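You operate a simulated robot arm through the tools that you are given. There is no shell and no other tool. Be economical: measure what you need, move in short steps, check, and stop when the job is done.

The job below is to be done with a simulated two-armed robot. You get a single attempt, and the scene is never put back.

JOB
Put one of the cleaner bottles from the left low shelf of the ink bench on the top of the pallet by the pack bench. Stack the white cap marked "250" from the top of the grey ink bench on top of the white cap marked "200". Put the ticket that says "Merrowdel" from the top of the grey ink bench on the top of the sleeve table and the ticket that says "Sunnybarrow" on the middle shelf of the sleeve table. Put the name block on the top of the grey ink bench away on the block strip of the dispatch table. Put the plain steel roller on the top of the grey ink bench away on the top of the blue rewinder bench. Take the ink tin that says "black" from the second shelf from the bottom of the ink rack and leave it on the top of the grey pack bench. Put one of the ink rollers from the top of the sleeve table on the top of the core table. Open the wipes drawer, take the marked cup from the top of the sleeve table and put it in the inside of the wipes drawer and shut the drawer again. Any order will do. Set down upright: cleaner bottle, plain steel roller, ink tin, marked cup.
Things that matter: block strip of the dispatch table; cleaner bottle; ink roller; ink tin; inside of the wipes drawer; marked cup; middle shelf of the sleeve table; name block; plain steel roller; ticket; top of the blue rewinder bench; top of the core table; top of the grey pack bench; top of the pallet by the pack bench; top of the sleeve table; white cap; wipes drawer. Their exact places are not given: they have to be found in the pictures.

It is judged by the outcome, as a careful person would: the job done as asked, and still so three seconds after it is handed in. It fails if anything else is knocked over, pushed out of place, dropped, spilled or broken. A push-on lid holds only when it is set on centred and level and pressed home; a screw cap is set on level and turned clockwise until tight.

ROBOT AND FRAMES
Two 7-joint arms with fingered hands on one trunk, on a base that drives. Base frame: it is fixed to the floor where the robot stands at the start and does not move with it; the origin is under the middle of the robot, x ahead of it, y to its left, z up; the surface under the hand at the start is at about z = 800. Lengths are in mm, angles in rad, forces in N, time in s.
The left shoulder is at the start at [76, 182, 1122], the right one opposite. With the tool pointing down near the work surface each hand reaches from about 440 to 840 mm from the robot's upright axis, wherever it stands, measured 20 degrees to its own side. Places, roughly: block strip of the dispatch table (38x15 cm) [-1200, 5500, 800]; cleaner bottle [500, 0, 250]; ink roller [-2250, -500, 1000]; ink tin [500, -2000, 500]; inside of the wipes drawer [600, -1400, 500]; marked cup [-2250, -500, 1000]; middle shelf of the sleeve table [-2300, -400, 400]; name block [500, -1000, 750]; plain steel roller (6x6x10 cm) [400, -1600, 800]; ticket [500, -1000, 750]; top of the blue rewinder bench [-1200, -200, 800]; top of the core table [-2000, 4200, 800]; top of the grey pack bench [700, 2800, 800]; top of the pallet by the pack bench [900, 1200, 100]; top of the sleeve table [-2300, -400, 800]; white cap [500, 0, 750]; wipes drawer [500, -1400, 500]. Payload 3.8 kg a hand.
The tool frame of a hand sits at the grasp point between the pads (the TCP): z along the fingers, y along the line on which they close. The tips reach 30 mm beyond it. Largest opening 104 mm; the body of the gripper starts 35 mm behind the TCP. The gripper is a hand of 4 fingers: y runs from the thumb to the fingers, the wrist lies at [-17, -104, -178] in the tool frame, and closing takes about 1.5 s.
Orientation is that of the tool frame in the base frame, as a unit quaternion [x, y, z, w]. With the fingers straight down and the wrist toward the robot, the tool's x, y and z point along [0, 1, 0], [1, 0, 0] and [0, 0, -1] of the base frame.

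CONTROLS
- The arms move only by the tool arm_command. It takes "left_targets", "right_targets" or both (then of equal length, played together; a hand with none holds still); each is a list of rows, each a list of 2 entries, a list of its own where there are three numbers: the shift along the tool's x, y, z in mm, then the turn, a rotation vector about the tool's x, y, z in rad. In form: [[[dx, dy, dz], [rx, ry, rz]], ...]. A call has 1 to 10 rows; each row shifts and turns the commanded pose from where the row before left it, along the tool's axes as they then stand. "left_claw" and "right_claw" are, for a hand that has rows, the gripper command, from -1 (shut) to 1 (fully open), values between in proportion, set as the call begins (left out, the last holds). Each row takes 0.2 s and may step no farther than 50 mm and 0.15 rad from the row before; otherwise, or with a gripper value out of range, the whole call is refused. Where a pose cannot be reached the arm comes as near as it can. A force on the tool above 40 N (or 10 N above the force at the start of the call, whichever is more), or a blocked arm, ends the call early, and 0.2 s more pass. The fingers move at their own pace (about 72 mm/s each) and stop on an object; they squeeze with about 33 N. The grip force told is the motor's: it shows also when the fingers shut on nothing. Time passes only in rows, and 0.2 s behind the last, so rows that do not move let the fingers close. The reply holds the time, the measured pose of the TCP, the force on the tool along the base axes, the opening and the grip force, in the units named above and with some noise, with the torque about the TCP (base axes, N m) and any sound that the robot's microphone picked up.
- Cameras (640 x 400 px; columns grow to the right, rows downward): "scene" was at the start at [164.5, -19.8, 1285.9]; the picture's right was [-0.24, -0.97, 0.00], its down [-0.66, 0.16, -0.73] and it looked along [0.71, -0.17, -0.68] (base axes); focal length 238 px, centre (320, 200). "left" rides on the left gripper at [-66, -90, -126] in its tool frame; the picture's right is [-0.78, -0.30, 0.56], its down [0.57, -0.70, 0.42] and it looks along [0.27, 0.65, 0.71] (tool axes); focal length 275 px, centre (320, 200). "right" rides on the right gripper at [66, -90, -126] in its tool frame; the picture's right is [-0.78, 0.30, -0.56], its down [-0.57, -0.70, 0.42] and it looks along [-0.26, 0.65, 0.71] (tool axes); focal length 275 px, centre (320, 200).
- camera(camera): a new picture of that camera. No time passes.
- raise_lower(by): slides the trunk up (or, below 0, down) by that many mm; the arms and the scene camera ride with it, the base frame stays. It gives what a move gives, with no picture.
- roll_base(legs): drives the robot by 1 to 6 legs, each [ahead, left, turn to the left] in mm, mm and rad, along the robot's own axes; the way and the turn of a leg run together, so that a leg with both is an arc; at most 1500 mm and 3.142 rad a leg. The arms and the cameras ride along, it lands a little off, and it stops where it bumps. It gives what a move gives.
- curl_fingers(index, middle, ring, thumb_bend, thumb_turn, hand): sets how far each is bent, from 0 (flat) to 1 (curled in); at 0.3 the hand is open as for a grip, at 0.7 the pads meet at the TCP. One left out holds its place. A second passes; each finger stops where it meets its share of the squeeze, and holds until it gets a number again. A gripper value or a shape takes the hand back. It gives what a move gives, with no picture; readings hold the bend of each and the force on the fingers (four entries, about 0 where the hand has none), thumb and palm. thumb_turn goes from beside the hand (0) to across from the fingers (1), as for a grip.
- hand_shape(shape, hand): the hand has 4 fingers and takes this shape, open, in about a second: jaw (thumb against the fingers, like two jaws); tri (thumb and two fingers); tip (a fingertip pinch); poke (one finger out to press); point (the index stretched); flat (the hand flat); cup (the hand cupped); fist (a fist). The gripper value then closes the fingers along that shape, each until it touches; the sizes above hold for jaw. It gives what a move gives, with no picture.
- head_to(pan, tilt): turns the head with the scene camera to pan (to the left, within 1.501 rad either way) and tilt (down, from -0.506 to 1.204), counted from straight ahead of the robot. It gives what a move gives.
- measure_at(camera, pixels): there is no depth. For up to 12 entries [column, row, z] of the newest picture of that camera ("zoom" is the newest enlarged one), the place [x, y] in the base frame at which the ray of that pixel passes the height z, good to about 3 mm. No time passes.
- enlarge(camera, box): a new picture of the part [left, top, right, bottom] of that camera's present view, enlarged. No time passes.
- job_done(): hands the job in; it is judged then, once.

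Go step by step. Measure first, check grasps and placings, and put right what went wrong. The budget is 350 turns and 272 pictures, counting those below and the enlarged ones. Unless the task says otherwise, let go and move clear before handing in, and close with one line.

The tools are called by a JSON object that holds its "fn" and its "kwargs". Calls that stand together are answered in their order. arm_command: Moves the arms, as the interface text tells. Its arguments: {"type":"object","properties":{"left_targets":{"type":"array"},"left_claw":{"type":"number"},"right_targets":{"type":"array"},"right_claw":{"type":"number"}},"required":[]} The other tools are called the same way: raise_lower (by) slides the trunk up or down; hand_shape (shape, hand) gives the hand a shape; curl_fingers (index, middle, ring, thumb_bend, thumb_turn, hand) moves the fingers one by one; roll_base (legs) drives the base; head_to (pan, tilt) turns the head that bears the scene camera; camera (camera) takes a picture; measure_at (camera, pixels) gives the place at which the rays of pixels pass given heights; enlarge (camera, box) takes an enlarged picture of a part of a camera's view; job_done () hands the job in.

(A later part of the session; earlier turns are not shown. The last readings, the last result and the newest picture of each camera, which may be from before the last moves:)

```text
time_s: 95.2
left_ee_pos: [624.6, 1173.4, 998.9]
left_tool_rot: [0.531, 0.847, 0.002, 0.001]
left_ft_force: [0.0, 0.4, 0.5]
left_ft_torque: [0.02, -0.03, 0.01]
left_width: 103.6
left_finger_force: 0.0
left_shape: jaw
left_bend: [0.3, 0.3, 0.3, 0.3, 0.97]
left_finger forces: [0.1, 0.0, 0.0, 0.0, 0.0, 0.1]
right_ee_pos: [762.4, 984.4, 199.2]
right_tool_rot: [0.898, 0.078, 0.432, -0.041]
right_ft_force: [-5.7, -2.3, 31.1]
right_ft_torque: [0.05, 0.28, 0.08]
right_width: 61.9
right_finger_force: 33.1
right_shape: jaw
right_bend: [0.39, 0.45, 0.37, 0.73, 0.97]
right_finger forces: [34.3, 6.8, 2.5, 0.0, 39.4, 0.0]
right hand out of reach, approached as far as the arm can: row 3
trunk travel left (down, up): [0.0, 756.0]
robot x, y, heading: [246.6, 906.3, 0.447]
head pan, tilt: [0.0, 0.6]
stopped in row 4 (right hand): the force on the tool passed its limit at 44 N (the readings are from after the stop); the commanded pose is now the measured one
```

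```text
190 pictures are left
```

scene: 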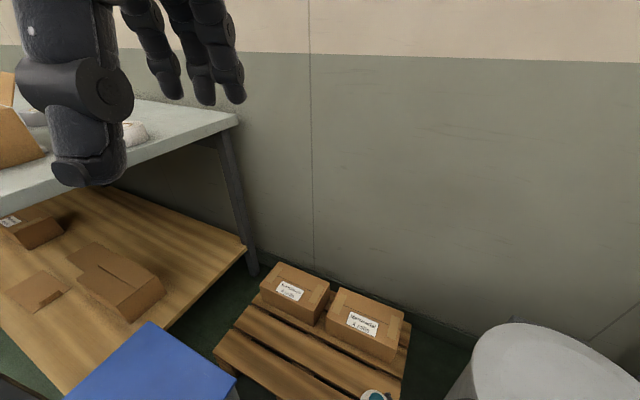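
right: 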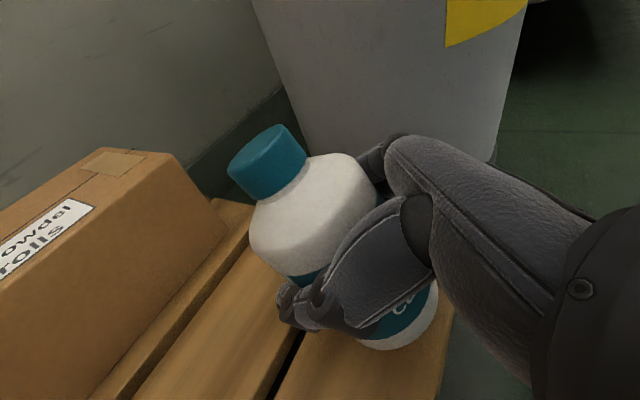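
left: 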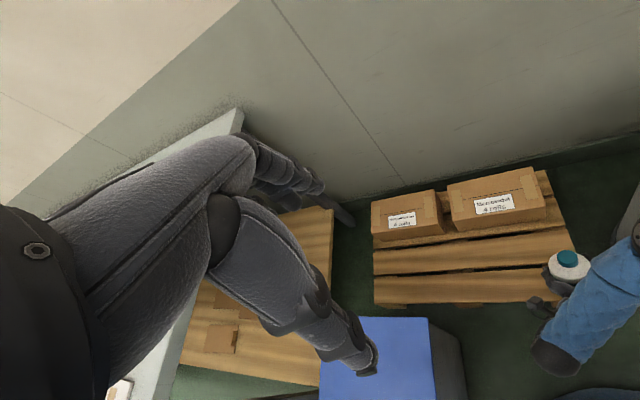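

Contact (31 N): the bottle's front edge is on the slat. Check its tilt with the head camera.

{"fn": "head_to", "kwargs": {"pan": -0.1, "tilt": 0.95}}

{"fn": "enlarge", "kwargs": {"camera": "scene", "box": [220, 150, 460, 350]}}

{"fn": "enlarge", "kwargs": {"camera": "left", "box": [460, 170, 640, 310]}}

```text
time_s: 96.0
left_ee_pos: [624.7, 1173.9, 999.0]
left_tool_rot: [0.532, 0.847, 0.001, 0.001]
left_ft_force: [-0.2, 0.0, -0.3]
left_ft_torque: [0.01, 0.01, -0.01]
left_width: 103.8
left_finger_force: 0.0
left_shape: jaw
left_bend: [0.3, 0.3, 0.3, 0.3, 0.97]
left_finger forces: [0.0, 0.0, 0.0, 0.0, 0.0, 0.1]
right_ee_pos: [762.3, 984.2, 198.2]
right_tool_rot: [0.898, 0.079, 0.431, -0.039]
right_ft_force: [-5.0, -1.5, 38.7]
right_ft_torque: [0.16, 0.15, 0.16]
right_width: 61.5
right_finger_force: 32.7
right_shape: jaw
right_bend: [0.39, 0.45, 0.37, 0.73, 0.96]
right_finger forces: [35.3, 7.5, 1.7, 0.1, 39.6, 0.1]
trunk travel left (down, up): [0.0, 756.0]
robot x, y, heading: [248.8, 908.3, 0.448]
head pan, tilt: [-0.099, 0.949]
```

```text
2.00 times, centred on (340, 250) of scene
```

zoom: 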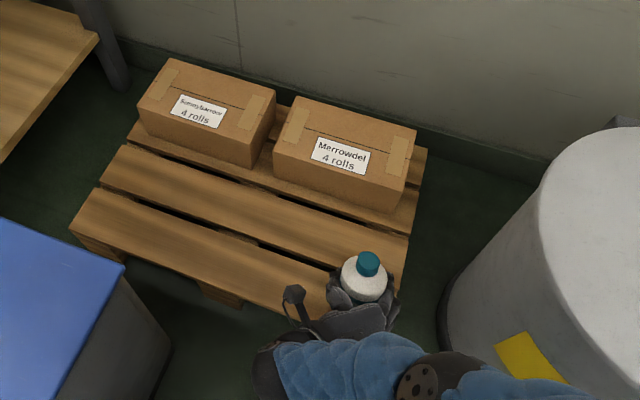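

```text
2.86 times, centred on (550, 240) of left
```

zoom: 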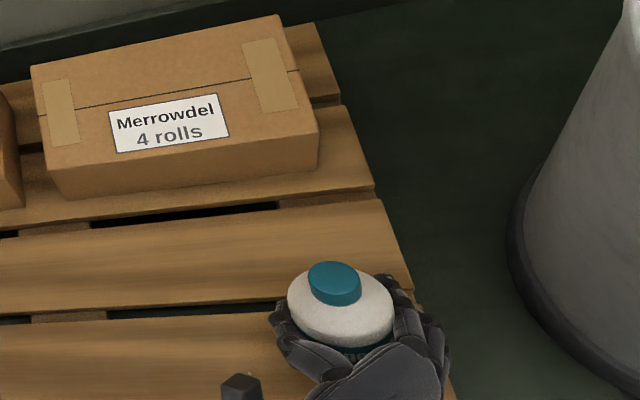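

The bottle's front edge bears on the slat with a ~15° lean. I relieve the pressure by 2 mm and open the fingers just a little so it can settle upright between them.

{"fn": "arm_command", "kwargs": {"right_targets": [[[2, 0, -1.3], [0, 0, 0]], [[0, 0, 0], [0, 0, 0]]]}}

{"fn": "arm_command", "kwargs": {"right_targets": [[[0, 0, 0], [0, 0, 0]], [[0, 0, 0], [0, 0, 0]]], "right_claw": 0.4}}

{"fn": "camera", "kwargs": {"camera": "right"}}

{"fn": "enlarge", "kwargs": {"camera": "left", "box": [460, 170, 640, 310]}}

```text
time_s: 96.6
left_ee_pos: [625.8, 1173.8, 997.4]
left_tool_rot: [0.531, 0.847, 0.0, 0.001]
left_ft_force: [0.2, -0.8, 0.2]
left_ft_torque: [0.03, -0.01, -0.05]
left_width: 103.6
left_finger_force: 0.0
left_shape: jaw
left_bend: [0.3, 0.3, 0.3, 0.3, 0.97]
left_finger forces: [0.1, 0.0, 0.1, 0.0, 0.0, 0.0]
right_ee_pos: [761.3, 985.2, 200.1]
right_tool_rot: [0.9, 0.078, 0.428, -0.041]
right_ft_force: [-0.9, -0.8, 24.8]
right_ft_torque: [0.19, -0.08, 0.09]
right_width: 61.8
right_finger_force: 32.8
right_shape: jaw
right_bend: [0.39, 0.45, 0.37, 0.73, 0.96]
right_finger forces: [34.5, 8.8, 2.2, 0.0, 40.7, 0.0]
trunk travel left (down, up): [0.0, 756.0]
robot x, y, heading: [247.6, 906.0, 0.451]
head pan, tilt: [-0.099, 0.949]
```

```text
time_s: 97.2
left_ee_pos: [627.2, 1172.8, 996.0]
left_tool_rot: [0.531, 0.847, 0.0, 0.0]
left_ft_force: [-0.6, -0.3, 0.6]
left_ft_torque: [0.05, 0.01, 0.02]
left_width: 103.7
left_finger_force: 0.1
left_shape: jaw
left_bend: [0.3, 0.3, 0.3, 0.3, 0.97]
left_finger forces: [0.0, 0.0, 0.0, 0.1, 0.1, 0.0]
right_ee_pos: [760.4, 984.4, 196.9]
right_tool_rot: [0.901, 0.078, 0.425, -0.042]
right_ft_force: [-0.1, 1.2, -1.0]
right_ft_torque: [0.04, -0.03, -0.01]
right_width: 72.7
right_finger_force: 0.0
right_shape: jaw
right_bend: [0.27, 0.37, 0.34, 0.57, 0.99]
right_finger forces: [0.6, 0.0, 0.0, 0.0, 0.3, 0.1]
trunk travel left (down, up): [0.0, 756.0]
robot x, y, heading: [253.8, 905.6, 0.456]
head pan, tilt: [-0.099, 0.949]
```

```text
187 pictures are left
```

right: 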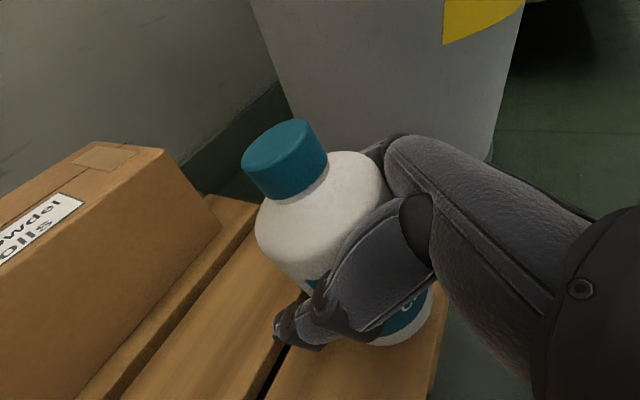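

```text
2.86 times, centred on (550, 240) of left
```

zoom: 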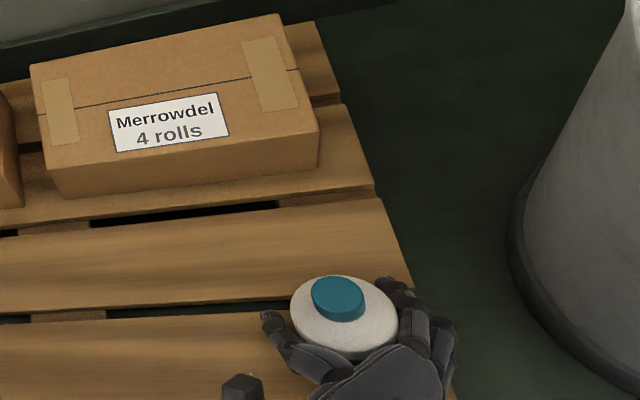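

The bottle settled back. Open fully, then withdraw slowly.

{"fn": "arm_command", "kwargs": {"right_targets": [[[0, 0, 0], [0, 0, 0]], [[0, 0, 0], [0, 0, 0]], [[0, 0, 0], [0, 0, 0]]], "right_claw": 1}}

{"fn": "camera", "kwargs": {"camera": "right"}}

{"fn": "enlarge", "kwargs": {"camera": "left", "box": [460, 170, 640, 310]}}

```text
time_s: 98.0
left_ee_pos: [627.7, 1173.2, 997.1]
left_tool_rot: [0.531, 0.847, 0.0, 0.0]
left_ft_force: [-0.5, -0.2, 0.4]
left_ft_torque: [0.03, 0.01, -0.01]
left_width: 103.8
left_finger_force: 0.2
left_shape: jaw
left_bend: [0.3, 0.3, 0.3, 0.3, 0.97]
left_finger forces: [0.0, 0.0, 0.0, 0.0, 0.0, 0.0]
right_ee_pos: [761.4, 984.3, 198.0]
right_tool_rot: [0.9, 0.079, 0.427, -0.042]
right_ft_force: [-0.3, -0.6, -1.0]
right_ft_torque: [0.02, -0.06, -0.02]
right_width: 104.1
right_finger_force: 0.0
right_shape: jaw
right_bend: [0.29, 0.3, 0.3, 0.3, 0.98]
right_finger forces: [2.7, 0.0, 0.0, 0.0, 2.3, 0.0]
trunk travel left (down, up): [0.0, 756.0]
robot x, y, heading: [249.6, 908.4, 0.456]
head pan, tilt: [-0.099, 0.949]
```

```text
185 pictures are left
```

right: 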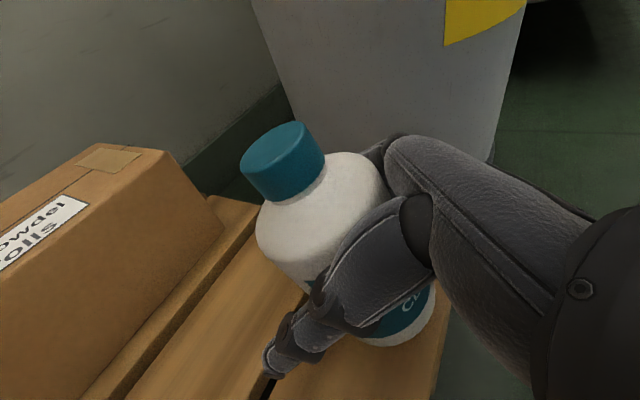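

```text
2.86 times, centred on (550, 240) of left
```

zoom: 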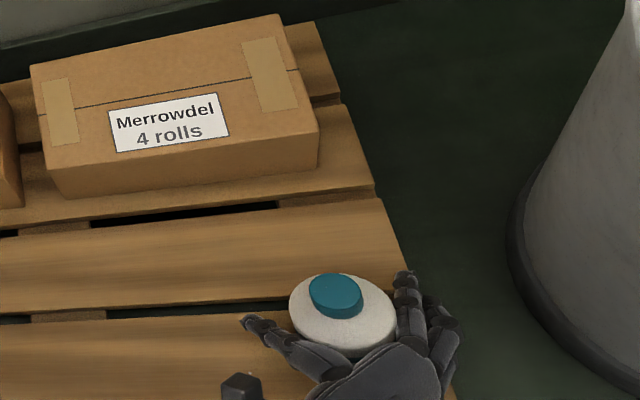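

The bottle touches the finger bases lightly. Pull back horizontally in small steps.

{"fn": "arm_command", "kwargs": {"right_targets": [[[-5, 0, -6], [0, 0, 0]], [[-5, 0, -6], [0, 0, 0]], [[0, 0, 0], [0, 0, 0]]]}}

{"fn": "camera", "kwargs": {"camera": "right"}}

{"fn": "enlarge", "kwargs": {"camera": "left", "box": [460, 170, 640, 310]}}

```text
time_s: 98.8
left_ee_pos: [627.2, 1173.3, 996.9]
left_tool_rot: [0.531, 0.847, 0.0, 0.0]
left_ft_force: [0.7, -0.2, -0.3]
left_ft_torque: [0.0, -0.02, 0.02]
left_width: 103.3
left_finger_force: 0.0
left_shape: jaw
left_bend: [0.3, 0.3, 0.3, 0.3, 0.97]
left_finger forces: [0.0, 0.0, 0.0, 0.0, 0.1, 0.1]
right_ee_pos: [746.8, 981.2, 199.2]
right_tool_rot: [0.9, 0.077, 0.427, -0.042]
right_ft_force: [-1.4, 0.1, -1.1]
right_ft_torque: [-0.03, -0.04, -0.02]
right_width: 103.9
right_finger_force: 0.0
right_shape: jaw
right_bend: [0.3, 0.3, 0.3, 0.3, 0.97]
right_finger forces: [0.9, 0.0, 0.1, 0.0, 0.7, 0.0]
trunk travel left (down, up): [0.0, 756.0]
robot x, y, heading: [245.9, 907.5, 0.445]
head pan, tilt: [-0.099, 0.949]
```

```text
183 pictures are left
```

right: 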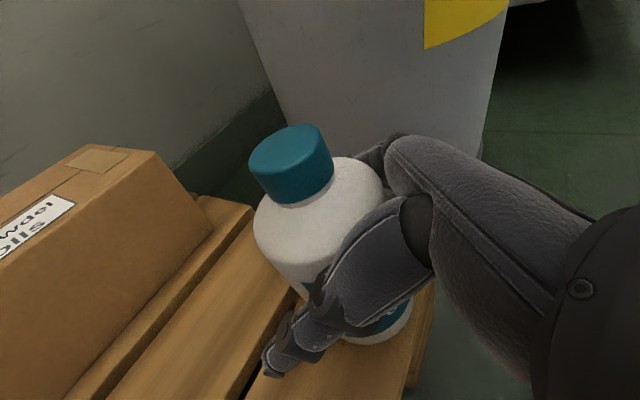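

```text
2.86 times, centred on (550, 240) of left
```

zoom: 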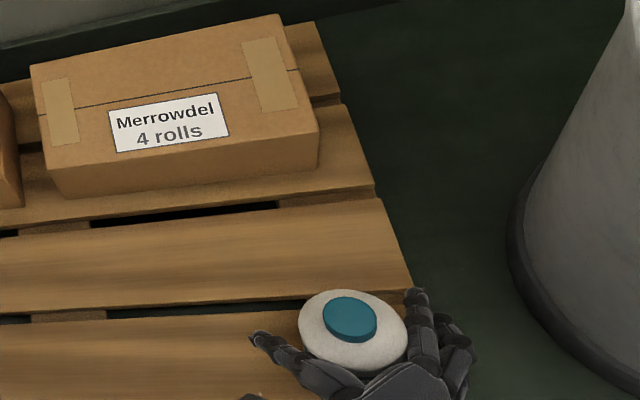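

The bottle now looks upright (cap centred over shoulder). Pull back another 6 mm and check forces.

{"fn": "arm_command", "kwargs": {"right_targets": [[[-4, 0, -5], [0, 0, 0]], [[0, 0, 0], [0, 0, 0]]]}}

{"fn": "enlarge", "kwargs": {"camera": "left", "box": [460, 170, 640, 310]}}

```text
time_s: 99.4
left_ee_pos: [627.5, 1172.1, 998.0]
left_tool_rot: [0.531, 0.847, -0.001, 0.0]
left_ft_force: [-0.8, -0.2, 0.7]
left_ft_torque: [0.0, 0.0, 0.01]
left_width: 103.9
left_finger_force: 0.1
left_shape: jaw
left_bend: [0.3, 0.3, 0.3, 0.3, 0.97]
left_finger forces: [0.0, 0.0, 0.1, 0.1, 0.0, 0.0]
right_ee_pos: [739.1, 980.5, 198.2]
right_tool_rot: [0.9, 0.078, 0.427, -0.042]
right_ft_force: [-0.3, -0.4, -0.6]
right_ft_torque: [0.0, -0.05, -0.02]
right_width: 104.0
right_finger_force: 0.0
right_shape: jaw
right_bend: [0.3, 0.3, 0.3, 0.3, 0.97]
right_finger forces: [1.0, 0.1, 0.0, 0.0, 0.4, 0.0]
trunk travel left (down, up): [0.0, 756.0]
robot x, y, heading: [248.3, 909.3, 0.448]
head pan, tilt: [-0.099, 0.949]
```

```text
2.86 times, centred on (550, 240) of left
```

zoom: 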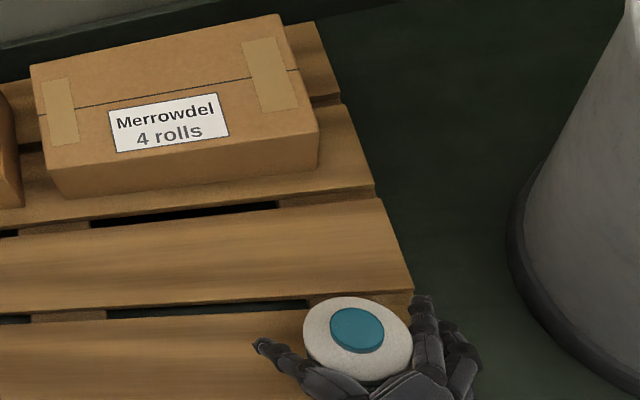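

{"fn": "enlarge", "kwargs": {"camera": "right", "box": [180, 80, 500, 380]}}

{"fn": "enlarge", "kwargs": {"camera": "scene", "box": [300, 220, 420, 320]}}

```text
1.33 times, centred on (340, 230) of right
```

zoom: 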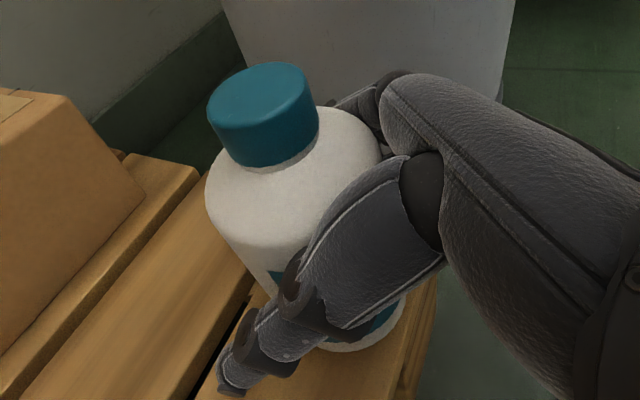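

```text
4.00 times, centred on (360, 270) of scene
```

zoom: 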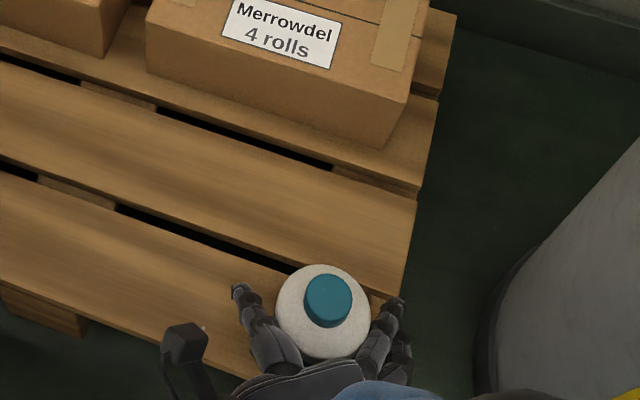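

The bottle stands upright but is lightly wedged between index and thumb base. Flatten the fingers fully to free it.

{"fn": "curl_fingers", "kwargs": {"hand": "right", "index": 0.05, "middle": 0.05, "ring": 0.05, "thumb_bend": 0.0}}

{"fn": "enlarge", "kwargs": {"camera": "scene", "box": [300, 220, 420, 320]}}

{"fn": "enlarge", "kwargs": {"camera": "right", "box": [180, 80, 500, 380]}}

```text
time_s: 100.4
left_ee_pos: [627.6, 1174.2, 997.0]
left_tool_rot: [0.531, 0.847, 0.0, 0.0]
left_ft_force: [0.1, 0.1, 0.6]
left_ft_torque: [-0.01, -0.02, -0.03]
left_width: 103.4
left_finger_force: 0.1
left_shape: jaw
left_bend: [0.3, 0.3, 0.3, 0.3, 0.97]
left_finger forces: [0.0, 0.0, 0.1, 0.1, 0.0, 0.1]
right_ee_pos: [740.5, 981.1, 198.9]
right_tool_rot: [0.9, 0.078, 0.427, -0.042]
right_ft_force: [-1.1, 0.1, 0.0]
right_ft_torque: [0.0, -0.01, -0.04]
right_width: 154.2
right_finger_force: 0.1
right_shape: fingers
right_bend: [0.05, 0.05, 0.05, 0.0, 0.97]
right_finger forces: [0.1, 0.0, 0.1, 0.0, 0.0, 0.1]
trunk travel left (down, up): [0.0, 756.0]
robot x, y, heading: [248.5, 907.5, 0.454]
head pan, tilt: [-0.099, 0.949]
```

```text
4.00 times, centred on (360, 270) of scene
```

zoom: 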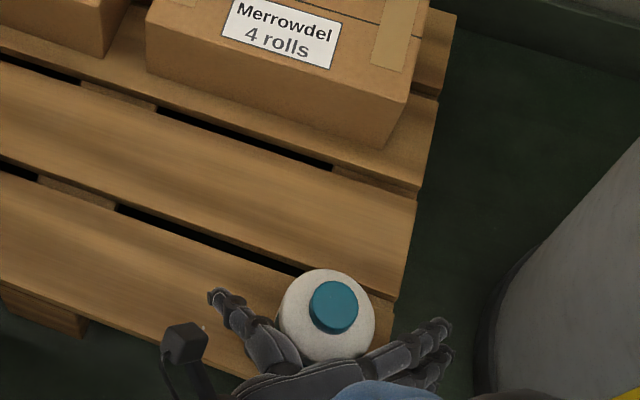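

```text
1.33 times, centred on (340, 230) of right
```

zoom: 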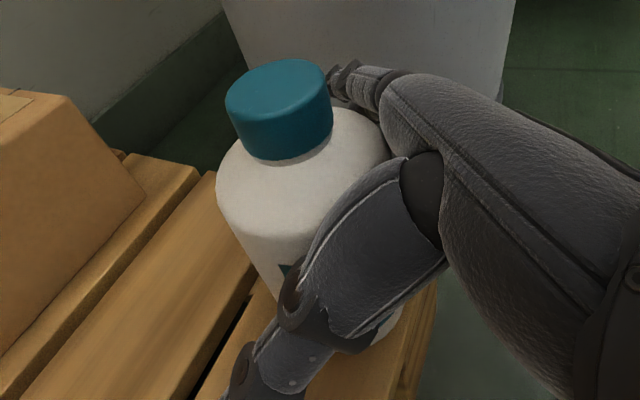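

All contact forces are ~0 now. Withdraw 10 mm and see whether it stays put.

{"fn": "arm_command", "kwargs": {"right_targets": [[[-6, 0, -8], [0, 0, 0]], [[0, 0, 0], [0, 0, 0]]]}}

{"fn": "enlarge", "kwargs": {"camera": "scene", "box": [300, 220, 420, 320]}}

{"fn": "enlarge", "kwargs": {"camera": "right", "box": [180, 80, 500, 380]}}

```text
time_s: 101.0
left_ee_pos: [626.9, 1173.4, 997.4]
left_tool_rot: [0.531, 0.847, 0.001, 0.0]
left_ft_force: [-0.3, 0.5, 0.5]
left_ft_torque: [-0.02, -0.03, -0.05]
left_width: 103.7
left_finger_force: 0.1
left_shape: jaw
left_bend: [0.3, 0.3, 0.3, 0.3, 0.97]
left_finger forces: [0.1, 0.1, 0.0, 0.1, 0.1, 0.0]
right_ee_pos: [730.2, 979.1, 198.1]
right_tool_rot: [0.9, 0.078, 0.426, -0.042]
right_ft_force: [0.1, 0.5, -0.6]
right_ft_torque: [0.0, -0.01, -0.03]
right_width: 154.1
right_finger_force: 0.1
right_shape: fingers
right_bend: [0.05, 0.05, 0.05, 0.0, 0.97]
right_finger forces: [0.0, 0.0, 0.1, 0.0, 0.1, 0.0]
trunk travel left (down, up): [0.0, 756.0]
robot x, y, heading: [247.0, 906.4, 0.448]
head pan, tilt: [-0.099, 0.949]
```

```text
4.00 times, centred on (360, 270) of scene
```

zoom: 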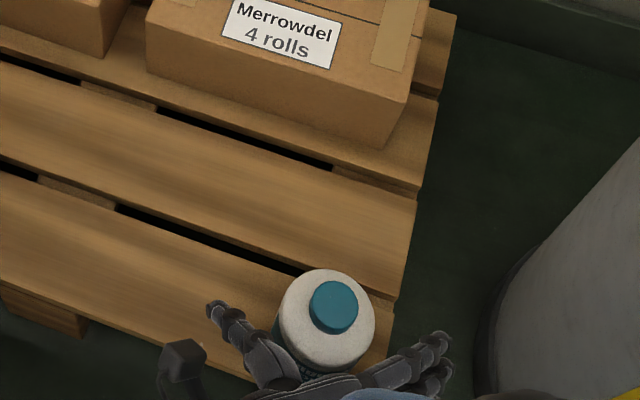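

```text
1.33 times, centred on (340, 230) of right
```

zoom: 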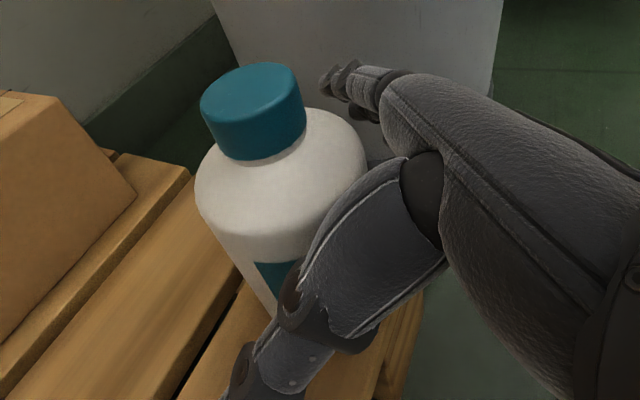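

It stays standing. Pull the hand back 110 mm along its own direction, then back the base off.

{"fn": "arm_command", "kwargs": {"right_targets": [[[-12, 0, -26], [0, 0, 0]], [[-12, 0, -30], [0, 0, 0]], [[-10, 0, -32], [0, 0, 0]], [[0, 0, -35], [0, 0, 0]]]}}

{"fn": "enlarge", "kwargs": {"camera": "scene", "box": [300, 220, 420, 320]}}

{"fn": "enlarge", "kwargs": {"camera": "right", "box": [100, 80, 500, 380]}}

```text
time_s: 102.0
left_ee_pos: [630.4, 1174.3, 995.5]
left_tool_rot: [0.532, 0.847, -0.002, -0.002]
left_ft_force: [-0.1, 0.3, -0.7]
left_ft_torque: [0.03, 0.01, 0.01]
left_width: 103.7
left_finger_force: 0.0
left_shape: jaw
left_bend: [0.3, 0.3, 0.3, 0.3, 0.97]
left_finger forces: [0.0, 0.0, 0.0, 0.0, 0.0, 0.0]
right_ee_pos: [630.1, 958.1, 251.1]
right_tool_rot: [0.895, 0.073, 0.439, -0.037]
right_ft_force: [0.3, -0.4, -0.3]
right_ft_torque: [-0.01, -0.01, -0.04]
right_width: 154.6
right_finger_force: 0.1
right_shape: fingers
right_bend: [0.05, 0.05, 0.05, 0.0, 0.97]
right_finger forces: [0.0, 0.0, 0.1, 0.0, 0.0, 0.0]
trunk travel left (down, up): [0.0, 756.0]
robot x, y, heading: [249.6, 909.5, 0.451]
head pan, tilt: [-0.099, 0.949]
```

```text
4.00 times, centred on (360, 270) of scene
```

zoom: 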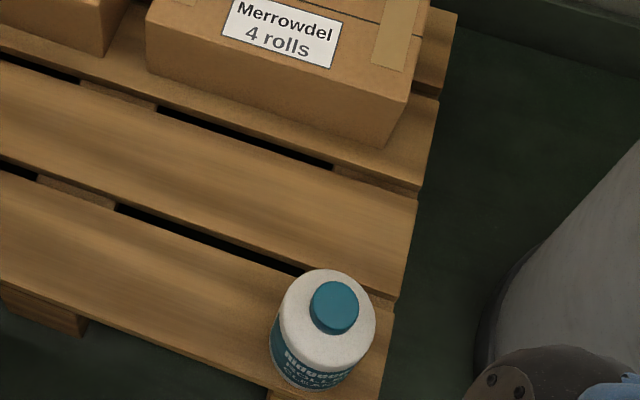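

```text
1.33 times, centred on (300, 230) of right
```

zoom: 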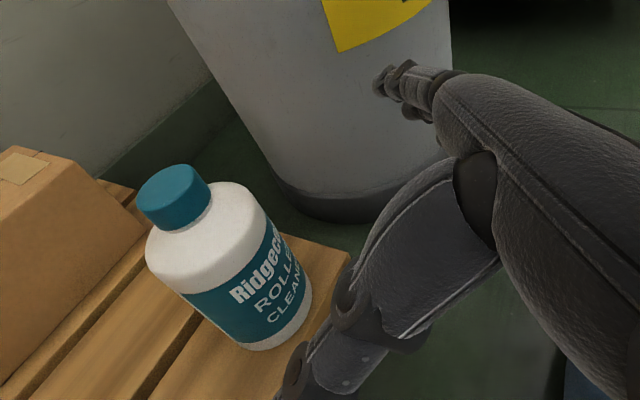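

The bottle stands upright on the pallet slat. Back off, square up, and raise the trunk again.

{"fn": "roll_base", "kwargs": {"legs": [[-450, 0, 0], [0, 0, -0.451]]}}

{"fn": "raise_lower", "kwargs": {"by": 350}}

{"fn": "arm_command", "kwargs": {"right_targets": [[[0, 0, -20], [0, -0.15, 0]], [[0, 0, -20], [0, -0.15, 0]], [[0, 0, -20], [0, -0.15, 0]], [[0, 0, -20], [0, -0.15, 0]], [[0, 0, 0], [0, -0.15, 0]], [[0, 0, 0], [0, -0.15, 0]]], "right_claw": 1}}

```text
time_s: 106.0
left_ee_pos: [299.1, 782.9, 996.4]
left_tool_rot: [0.708, 0.706, -0.002, -0.002]
left_ft_force: [-0.1, -0.6, -0.5]
left_ft_torque: [0.01, -0.01, -0.01]
left_width: 103.9
left_finger_force: 0.0
left_shape: jaw
left_bend: [0.3, 0.3, 0.3, 0.3, 0.97]
left_finger forces: [0.0, 0.0, 0.0, 0.1, 0.0, 0.1]
right_ee_pos: [205.0, 591.0, 251.2]
right_tool_rot: [0.889, -0.128, 0.437, 0.058]
right_ft_force: [-0.6, -0.4, 0.8]
right_ft_torque: [0.0, -0.02, -0.01]
right_width: 154.5
right_finger_force: 0.1
right_shape: fingers
right_bend: [0.05, 0.05, 0.05, 0.0, 0.97]
right_finger forces: [0.0, 0.0, 0.1, 0.0, 0.0, 0.0]
trunk travel left (down, up): [0.0, 756.0]
robot x, y, heading: [-165.1, 708.5, -0.006]
head pan, tilt: [-0.099, 0.949]
```

```text
time_s: 109.5
left_ee_pos: [296.3, 782.9, 1348.8]
left_tool_rot: [0.707, 0.707, 0.0, 0.0]
left_ft_force: [-0.1, 0.0, -0.3]
left_ft_torque: [0.02, -0.01, 0.0]
left_width: 103.6
left_finger_force: 0.1
left_shape: jaw
left_bend: [0.3, 0.3, 0.3, 0.3, 0.97]
left_finger forces: [0.0, 0.0, 0.0, 0.0, 0.0, 0.1]
right_ee_pos: [205.6, 591.0, 601.0]
right_tool_rot: [0.888, -0.128, 0.437, 0.059]
right_ft_force: [-0.3, 0.5, -0.4]
right_ft_torque: [-0.03, 0.01, 0.02]
right_width: 154.6
right_finger_force: 0.1
right_shape: fingers
right_bend: [0.05, 0.05, 0.05, 0.0, 0.97]
right_finger forces: [0.0, 0.0, 0.0, 0.1, 0.0, 0.0]
trunk travel left (down, up): [-350.0, 406.0]
robot x, y, heading: [-159.4, 707.7, 0.0]
head pan, tilt: [-0.099, 0.949]
```

```text
time_s: 110.9
left_ee_pos: [295.7, 784.2, 1347.5]
left_tool_rot: [0.707, 0.707, 0.0, 0.0]
left_ft_force: [0.7, 0.7, 0.2]
left_ft_torque: [-0.02, -0.02, 0.03]
left_width: 103.3
left_finger_force: 0.1
left_shape: jaw
left_bend: [0.3, 0.3, 0.3, 0.3, 0.97]
left_finger forces: [0.0, 0.0, 0.0, 0.0, 0.1, 0.0]
right_ee_pos: [157.7, 605.7, 663.5]
right_tool_rot: [0.99, -0.14, 0.007, -0.002]
right_ft_force: [-0.4, 0.2, -0.5]
right_ft_torque: [-0.02, 0.03, -0.02]
right_width: 103.9
right_finger_force: 0.1
right_shape: jaw
right_bend: [0.3, 0.3, 0.3, 0.3, 0.97]
right_finger forces: [0.0, 0.0, 0.1, 0.0, 0.0, 0.1]
trunk travel left (down, up): [-350.0, 406.0]
robot x, y, heading: [-160.6, 709.7, -0.001]
head pan, tilt: [-0.099, 0.949]
```

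{"fn": "arm_command", "kwargs": {"right_targets": [[[0, 0, -30], [0, 0, -0.15]], [[0, 0, -30], [0, 0, -0.15]], [[0, 0, -30], [0, 0, -0.15]], [[0, 0, -30], [0, 0, -0.15]], [[0, 0, -30], [0, 0, -0.15]], [[0, 0, -30], [0, 0, -0.15]], [[0, 0, -30], [0, 0, -0.15]], [[0, 0, -30], [0, 0, -0.15]], [[0, 0, -30], [0, 0, -0.15]], [[0, 0, -30], [0, 0, -0.15]]]}}

{"fn": "arm_command", "kwargs": {"right_targets": [[[0, 0, -40], [0, 0, -0.15]], [[0, 0, -40], [0, 0, -0.15]], [[0, 20, -40], [0, 0, -0.05]], [[0, 40, 0], [0, 0, 0]]]}}

{"fn": "roll_base", "kwargs": {"legs": [[-350, -1500, 0], [0, -200, 0]]}}

{"fn": "head_to", "kwargs": {"pan": 0, "tilt": 0.75}}

{"fn": "camera", "kwargs": {"camera": "scene"}}

```text
time_s: 113.1
left_ee_pos: [296.2, 783.2, 1346.9]
left_tool_rot: [0.708, 0.707, 0.001, 0.0]
left_ft_force: [0.8, 0.8, 0.3]
left_ft_torque: [0.01, 0.0, 0.0]
left_width: 104.0
left_finger_force: 0.1
left_shape: jaw
left_bend: [0.3, 0.3, 0.3, 0.3, 0.97]
left_finger forces: [0.0, 0.0, 0.0, 0.1, 0.0, 0.1]
right_ee_pos: [161.2, 618.4, 958.0]
right_tool_rot: [0.818, 0.575, 0.005, 0.002]
right_ft_force: [-0.8, -0.6, 0.7]
right_ft_torque: [0.01, 0.02, 0.0]
right_width: 104.0
right_finger_force: 0.1
right_shape: jaw
right_bend: [0.3, 0.3, 0.3, 0.3, 0.97]
right_finger forces: [0.1, 0.1, 0.0, 0.0, 0.1, 0.0]
right hand out of reach, approached as far as the arm can: row 10
trunk travel left (down, up): [-350.0, 406.0]
robot x, y, heading: [-161.8, 708.2, 0.004]
head pan, tilt: [-0.099, 0.949]
```

```text
time_s: 114.1
left_ee_pos: [297.6, 783.2, 1347.2]
left_tool_rot: [0.707, 0.707, 0.0, 0.0]
left_ft_force: [-0.1, -0.8, -0.9]
left_ft_torque: [-0.02, 0.02, 0.0]
left_width: 103.9
left_finger_force: 0.0
left_shape: jaw
left_bend: [0.3, 0.3, 0.3, 0.3, 0.97]
left_finger forces: [0.0, 0.0, 0.0, 0.0, 0.0, 0.0]
right_ee_pos: [245.3, 637.7, 1079.7]
right_tool_rot: [0.708, 0.706, 0.006, 0.004]
right_ft_force: [0.8, -0.4, -0.6]
right_ft_torque: [0.03, 0.07, 0.02]
right_width: 104.0
right_finger_force: 0.2
right_shape: jaw
right_bend: [0.3, 0.3, 0.3, 0.3, 0.97]
right_finger forces: [0.0, 0.0, 0.1, 0.0, 0.0, 0.1]
right hand out of reach, approached as far as the arm can: row 1, 2
trunk travel left (down, up): [-350.0, 406.0]
robot x, y, heading: [-161.8, 712.1, 0.004]
head pan, tilt: [-0.099, 0.949]
```

```text
refused: leg 1 is longer than a leg can be; nothing moved
```

```text
time_s: 114.8
left_ee_pos: [296.6, 783.8, 1347.7]
left_tool_rot: [0.708, 0.707, 0.0, 0.0]
left_ft_force: [-0.2, -0.6, 0.3]
left_ft_torque: [0.03, -0.01, 0.0]
left_width: 104.0
left_finger_force: 0.0
left_shape: jaw
left_bend: [0.3, 0.3, 0.3, 0.3, 0.97]
left_finger forces: [0.0, 0.1, 0.1, 0.0, 0.0, 0.0]
right_ee_pos: [244.8, 637.1, 1078.0]
right_tool_rot: [0.709, 0.705, 0.006, 0.005]
right_ft_force: [0.5, -0.3, 0.4]
right_ft_torque: [0.03, 0.02, 0.01]
right_width: 104.1
right_finger_force: 0.0
right_shape: jaw
right_bend: [0.3, 0.3, 0.3, 0.3, 0.97]
right_finger forces: [0.0, 0.0, 0.0, 0.0, 0.0, 0.1]
trunk travel left (down, up): [-350.0, 406.0]
robot x, y, heading: [-159.7, 708.1, -0.002]
head pan, tilt: [0.0, 0.75]
```

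```text
172 pictures are left
```

scene: 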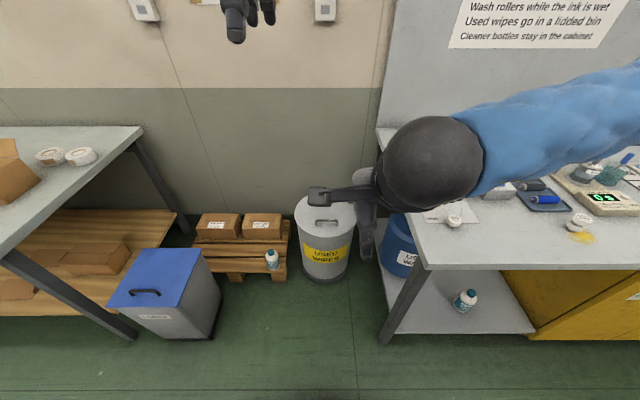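

Bottle confirmed upright at (272,260). Now strafe right along the bench to y≈−850 to find tickets and name block.

{"fn": "roll_base", "kwargs": {"legs": [[0, -1480, 0], [0, -80, 0]]}}

{"fn": "camera", "kwargs": {"camera": "scene"}}

```text
time_s: 122.8
left_ee_pos: [298.9, -786.3, 1347.9]
left_tool_rot: [0.706, 0.708, 0.001, -0.001]
left_ft_force: [-0.8, -1.2, 0.0]
left_ft_torque: [0.0, 0.02, 0.02]
left_width: 103.7
left_finger_force: 0.0
left_shape: jaw
left_bend: [0.3, 0.3, 0.3, 0.3, 0.97]
left_finger forces: [0.1, 0.1, 0.1, 0.1, 0.1, 0.0]
right_ee_pos: [247.1, -932.2, 1080.0]
right_tool_rot: [0.708, 0.706, 0.006, 0.005]
right_ft_force: [-0.8, -0.3, -0.1]
right_ft_torque: [0.01, 0.02, 0.04]
right_width: 104.0
right_finger_force: 0.1
right_shape: jaw
right_bend: [0.3, 0.3, 0.3, 0.3, 0.97]
right_finger forces: [0.0, 0.0, 0.1, 0.1, 0.0, 0.0]
trunk travel left (down, up): [-350.0, 406.0]
robot x, y, heading: [-155.5, -860.8, 0.005]
head pan, tilt: [0.0, 0.75]
```

```text
171 pictures are left
```

scene: 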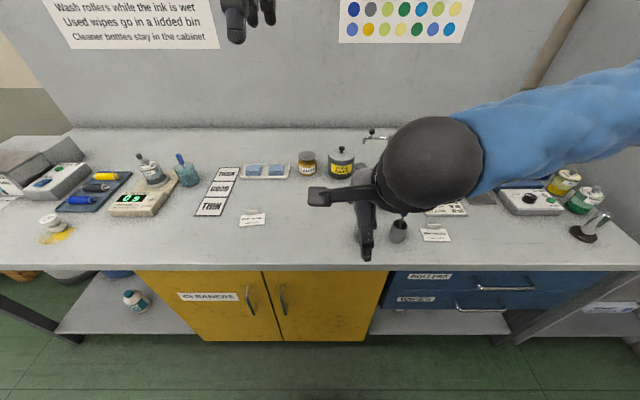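

{"fn": "enlarge", "kwargs": {"camera": "scene", "box": [380, 150, 640, 310]}}

{"fn": "enlarge", "kwargs": {"camera": "scene", "box": [170, 130, 400, 270]}}

```text
2.46 times, centred on (510, 230) of scene
```

zoom: 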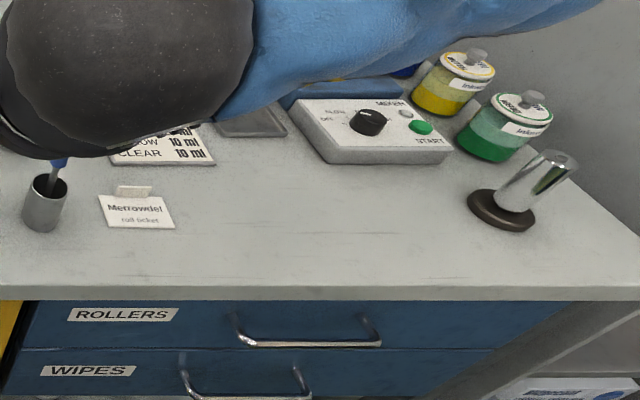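

```text
2.78 times, centred on (285, 200) of scene
```

zoom: 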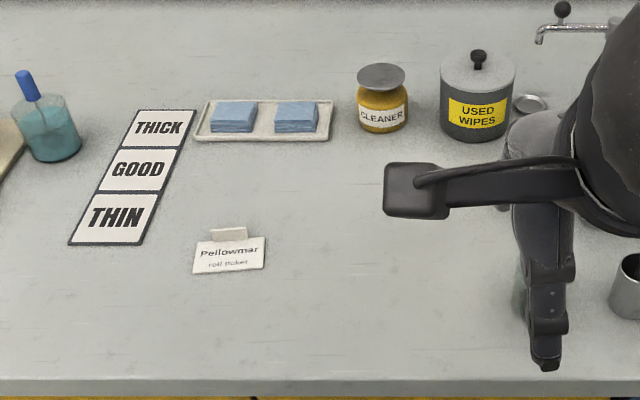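

Pellowmar ticket is left, Merrowdel at (435,234), roller at (590,225), WIPES drawer is the lower one. I move right to y≈−1330 for a straight view.

{"fn": "roll_base", "kwargs": {"legs": [[-80, -470, 0]]}}

{"fn": "head_to", "kwargs": {"pan": 0.0, "tilt": 0.7}}

{"fn": "camera", "kwargs": {"camera": "scene"}}

{"fn": "camera", "kwargs": {"camera": "left"}}

```text
time_s: 125.7
left_ee_pos: [220.5, -1250.9, 1348.0]
left_tool_rot: [0.706, 0.708, 0.001, 0.0]
left_ft_force: [-0.4, -0.2, -1.0]
left_ft_torque: [0.02, 0.03, 0.02]
left_width: 103.5
left_finger_force: 0.0
left_shape: jaw
left_bend: [0.3, 0.3, 0.3, 0.3, 0.97]
left_finger forces: [0.1, 0.0, 0.0, 0.1, 0.0, 0.0]
right_ee_pos: [169.0, -1396.8, 1079.3]
right_tool_rot: [0.708, 0.706, 0.006, 0.004]
right_ft_force: [0.2, 0.1, 0.1]
right_ft_torque: [0.02, 0.02, 0.0]
right_width: 103.9
right_finger_force: 0.1
right_shape: jaw
right_bend: [0.3, 0.3, 0.3, 0.3, 0.97]
right_finger forces: [0.1, 0.0, 0.0, 0.1, 0.0, 0.0]
trunk travel left (down, up): [-350.0, 406.0]
robot x, y, heading: [-237.1, -1325.5, 0.005]
head pan, tilt: [0.0, 0.75]
```

```text
time_s: 126.3
left_ee_pos: [220.6, -1252.4, 1347.4]
left_tool_rot: [0.707, 0.708, 0.0, -0.001]
left_ft_force: [-0.1, 0.8, 0.8]
left_ft_torque: [-0.01, -0.02, 0.02]
left_width: 103.5
left_finger_force: 0.1
left_shape: jaw
left_bend: [0.3, 0.3, 0.3, 0.3, 0.97]
left_finger forces: [0.1, 0.0, 0.0, 0.0, 0.0, 0.1]
right_ee_pos: [169.4, -1397.4, 1080.1]
right_tool_rot: [0.707, 0.707, 0.006, 0.005]
right_ft_force: [-1.4, -1.2, -0.1]
right_ft_torque: [0.02, -0.02, 0.01]
right_width: 104.0
right_finger_force: 0.3
right_shape: jaw
right_bend: [0.3, 0.3, 0.3, 0.3, 0.97]
right_finger forces: [0.0, 0.0, 0.0, 0.0, 0.1, 0.0]
trunk travel left (down, up): [-350.0, 406.0]
robot x, y, heading: [-233.4, -1329.3, 0.003]
head pan, tilt: [0.0, 0.7]
```

```text
168 pictures are left
```

scene: 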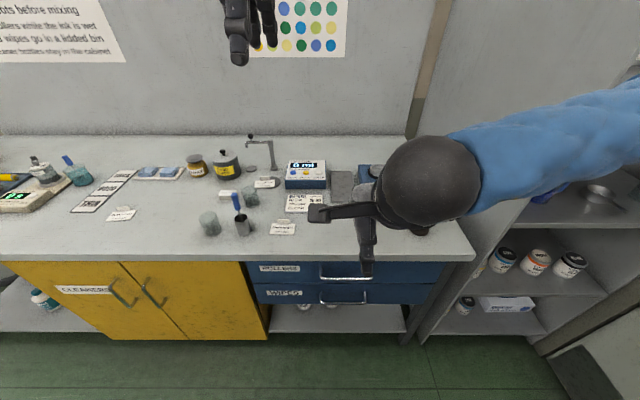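

```text
167 pictures are left
```

left: 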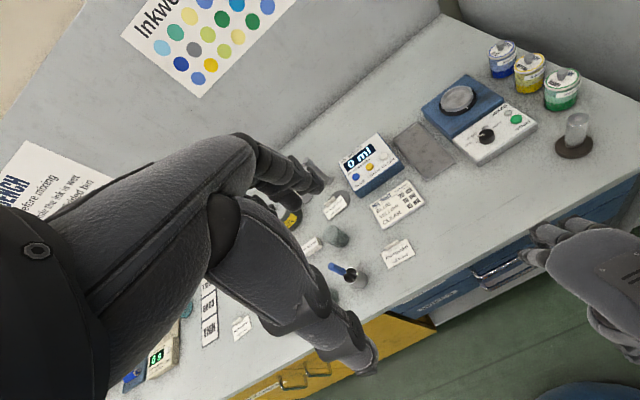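

{"fn": "enlarge", "kwargs": {"camera": "scene", "box": [180, 140, 360, 310]}}

{"fn": "enlarge", "kwargs": {"camera": "scene", "box": [420, 190, 640, 350]}}

{"fn": "measure_at", "kwargs": {"camera": "scene", "pixels": [[283, 228, 803], [265, 183, 803], [228, 195, 815], [241, 235, 800], [343, 300, 560], [345, 280, 680], [350, 258, 800], [121, 214, 803], [285, 262, 700]]}}

```text
2.35 times, centred on (270, 225) of scene
```

zoom: 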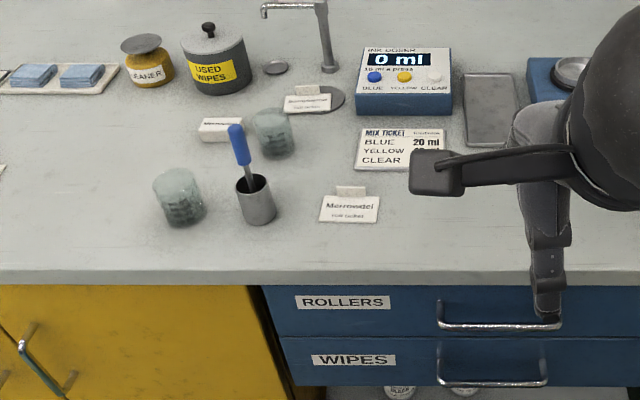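

```text
2.50 times, centred on (530, 270) of scene
```

zoom: 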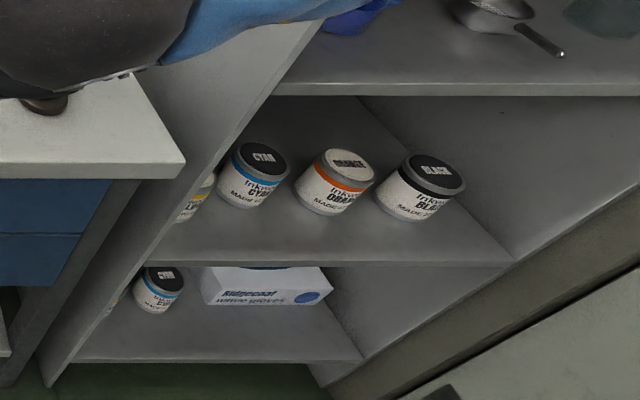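

```text
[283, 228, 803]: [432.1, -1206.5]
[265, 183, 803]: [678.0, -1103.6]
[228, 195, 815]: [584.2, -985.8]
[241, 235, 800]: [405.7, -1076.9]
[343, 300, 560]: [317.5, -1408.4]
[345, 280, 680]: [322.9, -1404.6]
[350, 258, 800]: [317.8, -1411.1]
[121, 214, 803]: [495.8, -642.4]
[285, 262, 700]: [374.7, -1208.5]
```

{"fn": "enlarge", "kwargs": {"camera": "scene", "box": [215, 160, 305, 240]}}

```text
5.00 times, centred on (260, 200) of scene
```

zoom: 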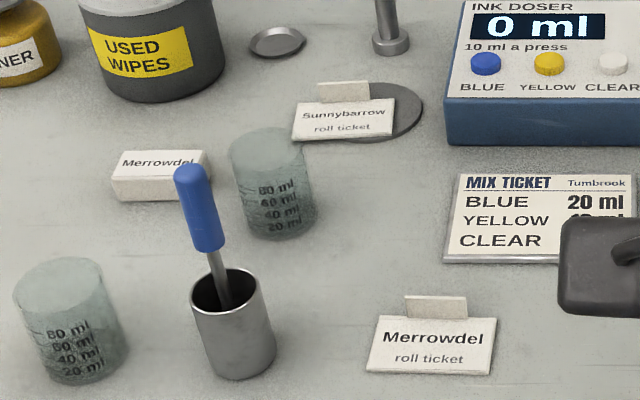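

{"fn": "measure_at", "kwargs": {"camera": "left", "pixels": [[503, 266, 700], [503, 266, 660], [503, 266, 620]]}}

{"fn": "measure_at", "kwargs": {"camera": "scene", "pixels": [[347, 279.6, 700], [347, 279.6, 660], [347, 279.6, 620], [343, 303, 620], [343, 303, 580], [343, 303, 540], [319, 301, 580], [369, 302, 580], [278, 221.5, 803], [278, 214.5, 803], [278, 214.5, 815]]}}

```text
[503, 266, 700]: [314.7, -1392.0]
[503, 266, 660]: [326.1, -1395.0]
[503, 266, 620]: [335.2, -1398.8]
```

```text
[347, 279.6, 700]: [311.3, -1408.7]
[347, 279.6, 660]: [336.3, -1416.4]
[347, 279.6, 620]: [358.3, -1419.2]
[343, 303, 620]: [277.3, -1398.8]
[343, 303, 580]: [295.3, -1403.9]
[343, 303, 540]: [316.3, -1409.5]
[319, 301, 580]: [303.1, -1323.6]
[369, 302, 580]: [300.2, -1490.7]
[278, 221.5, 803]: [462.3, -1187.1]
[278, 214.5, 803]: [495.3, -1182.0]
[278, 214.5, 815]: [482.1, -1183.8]
```

Rollers handle ≈ (313,−1405,692); the WIPES handle ≈ (313,−1408,545), spanning y −1322…−1492. I'll pinch it with the right hand pointing forward (thumb below). Reposition the base, pitch the hand.

{"fn": "roll_base", "kwargs": {"legs": [[-110, 100, 0]]}}

{"fn": "raise_lower", "kwargs": {"by": -200}}

{"fn": "arm_command", "kwargs": {"right_targets": [[[0, 0, 0], [-0.15, 0, 0]], [[0, 0, 0], [-0.15, 0, 0]], [[0, 0, 0], [-0.15, 0, 0]], [[0, 0, 0], [-0.15, 0, 0]], [[0, 0, 0], [-0.15, 0, 0]], [[0, 0, 0], [-0.15, 0, 0]], [[0, 0, 0], [-0.15, 0, 0]], [[0, 0, 0], [-0.15, 0, 0]], [[0, 0, 0], [-0.15, 0, 0]]]}}

```text
time_s: 127.7
left_ee_pos: [106.6, -1149.3, 1349.5]
left_tool_rot: [0.706, 0.708, 0.0, 0.001]
left_ft_force: [-1.0, 0.6, -0.1]
left_ft_torque: [0.01, -0.03, -0.02]
left_width: 103.8
left_finger_force: 0.1
left_shape: jaw
left_bend: [0.3, 0.3, 0.3, 0.3, 0.97]
left_finger forces: [0.0, 0.0, 0.0, 0.0, 0.0, 0.0]
right_ee_pos: [56.7, -1296.8, 1080.6]
right_tool_rot: [0.707, 0.707, 0.006, 0.005]
right_ft_force: [0.0, 0.0, 0.5]
right_ft_torque: [0.0, -0.02, 0.01]
right_width: 104.1
right_finger_force: 0.1
right_shape: jaw
right_bend: [0.3, 0.3, 0.3, 0.3, 0.97]
right_finger forces: [0.0, 0.1, 0.0, 0.0, 0.0, 0.0]
trunk travel left (down, up): [-350.0, 406.0]
robot x, y, heading: [-349.9, -1230.3, 0.004]
head pan, tilt: [0.0, 0.7]
```

```text
time_s: 129.8
left_ee_pos: [108.4, -1152.4, 1148.9]
left_tool_rot: [0.705, 0.709, 0.001, 0.0]
left_ft_force: [0.2, 0.6, 0.4]
left_ft_torque: [0.0, -0.05, 0.02]
left_width: 103.6
left_finger_force: 0.1
left_shape: jaw
left_bend: [0.3, 0.3, 0.3, 0.3, 0.97]
left_finger forces: [0.0, 0.0, 0.0, 0.0, 0.1, 0.0]
right_ee_pos: [61.1, -1297.1, 875.5]
right_tool_rot: [0.707, 0.707, 0.003, 0.0]
right_ft_force: [-0.4, 0.1, -0.1]
right_ft_torque: [0.03, 0.01, 0.0]
right_width: 103.7
right_finger_force: 0.0
right_shape: jaw
right_bend: [0.3, 0.3, 0.3, 0.3, 0.97]
right_finger forces: [0.0, 0.1, 0.1, 0.0, 0.0, 0.0]
trunk travel left (down, up): [-150.0, 606.0]
robot x, y, heading: [-346.1, -1231.2, 0.006]
head pan, tilt: [0.0, 0.7]
```

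```text
time_s: 131.8
left_ee_pos: [109.3, -1152.6, 1147.6]
left_tool_rot: [0.706, 0.708, 0.0, -0.001]
left_ft_force: [0.6, -0.5, -0.7]
left_ft_torque: [0.0, 0.0, 0.0]
left_width: 103.9
left_finger_force: 0.1
left_shape: jaw
left_bend: [0.3, 0.3, 0.3, 0.3, 0.97]
left_finger forces: [0.0, 0.1, 0.0, 0.0, 0.1, 0.0]
right_ee_pos: [182.1, -1259.6, 977.9]
right_tool_rot: [0.553, 0.555, 0.44, 0.439]
right_ft_force: [-0.2, -0.3, 0.9]
right_ft_torque: [-0.01, 0.01, 0.04]
right_width: 103.9
right_finger_force: 0.1
right_shape: jaw
right_bend: [0.3, 0.3, 0.3, 0.3, 0.97]
right_finger forces: [0.1, 0.0, 0.0, 0.0, 0.0, 0.1]
right hand out of reach, approached as far as the arm can: row 1, 2, 3, 4, 7, 8, 9
trunk travel left (down, up): [-150.0, 606.0]
robot x, y, heading: [-346.8, -1228.8, 0.005]
head pan, tilt: [0.0, 0.7]
```

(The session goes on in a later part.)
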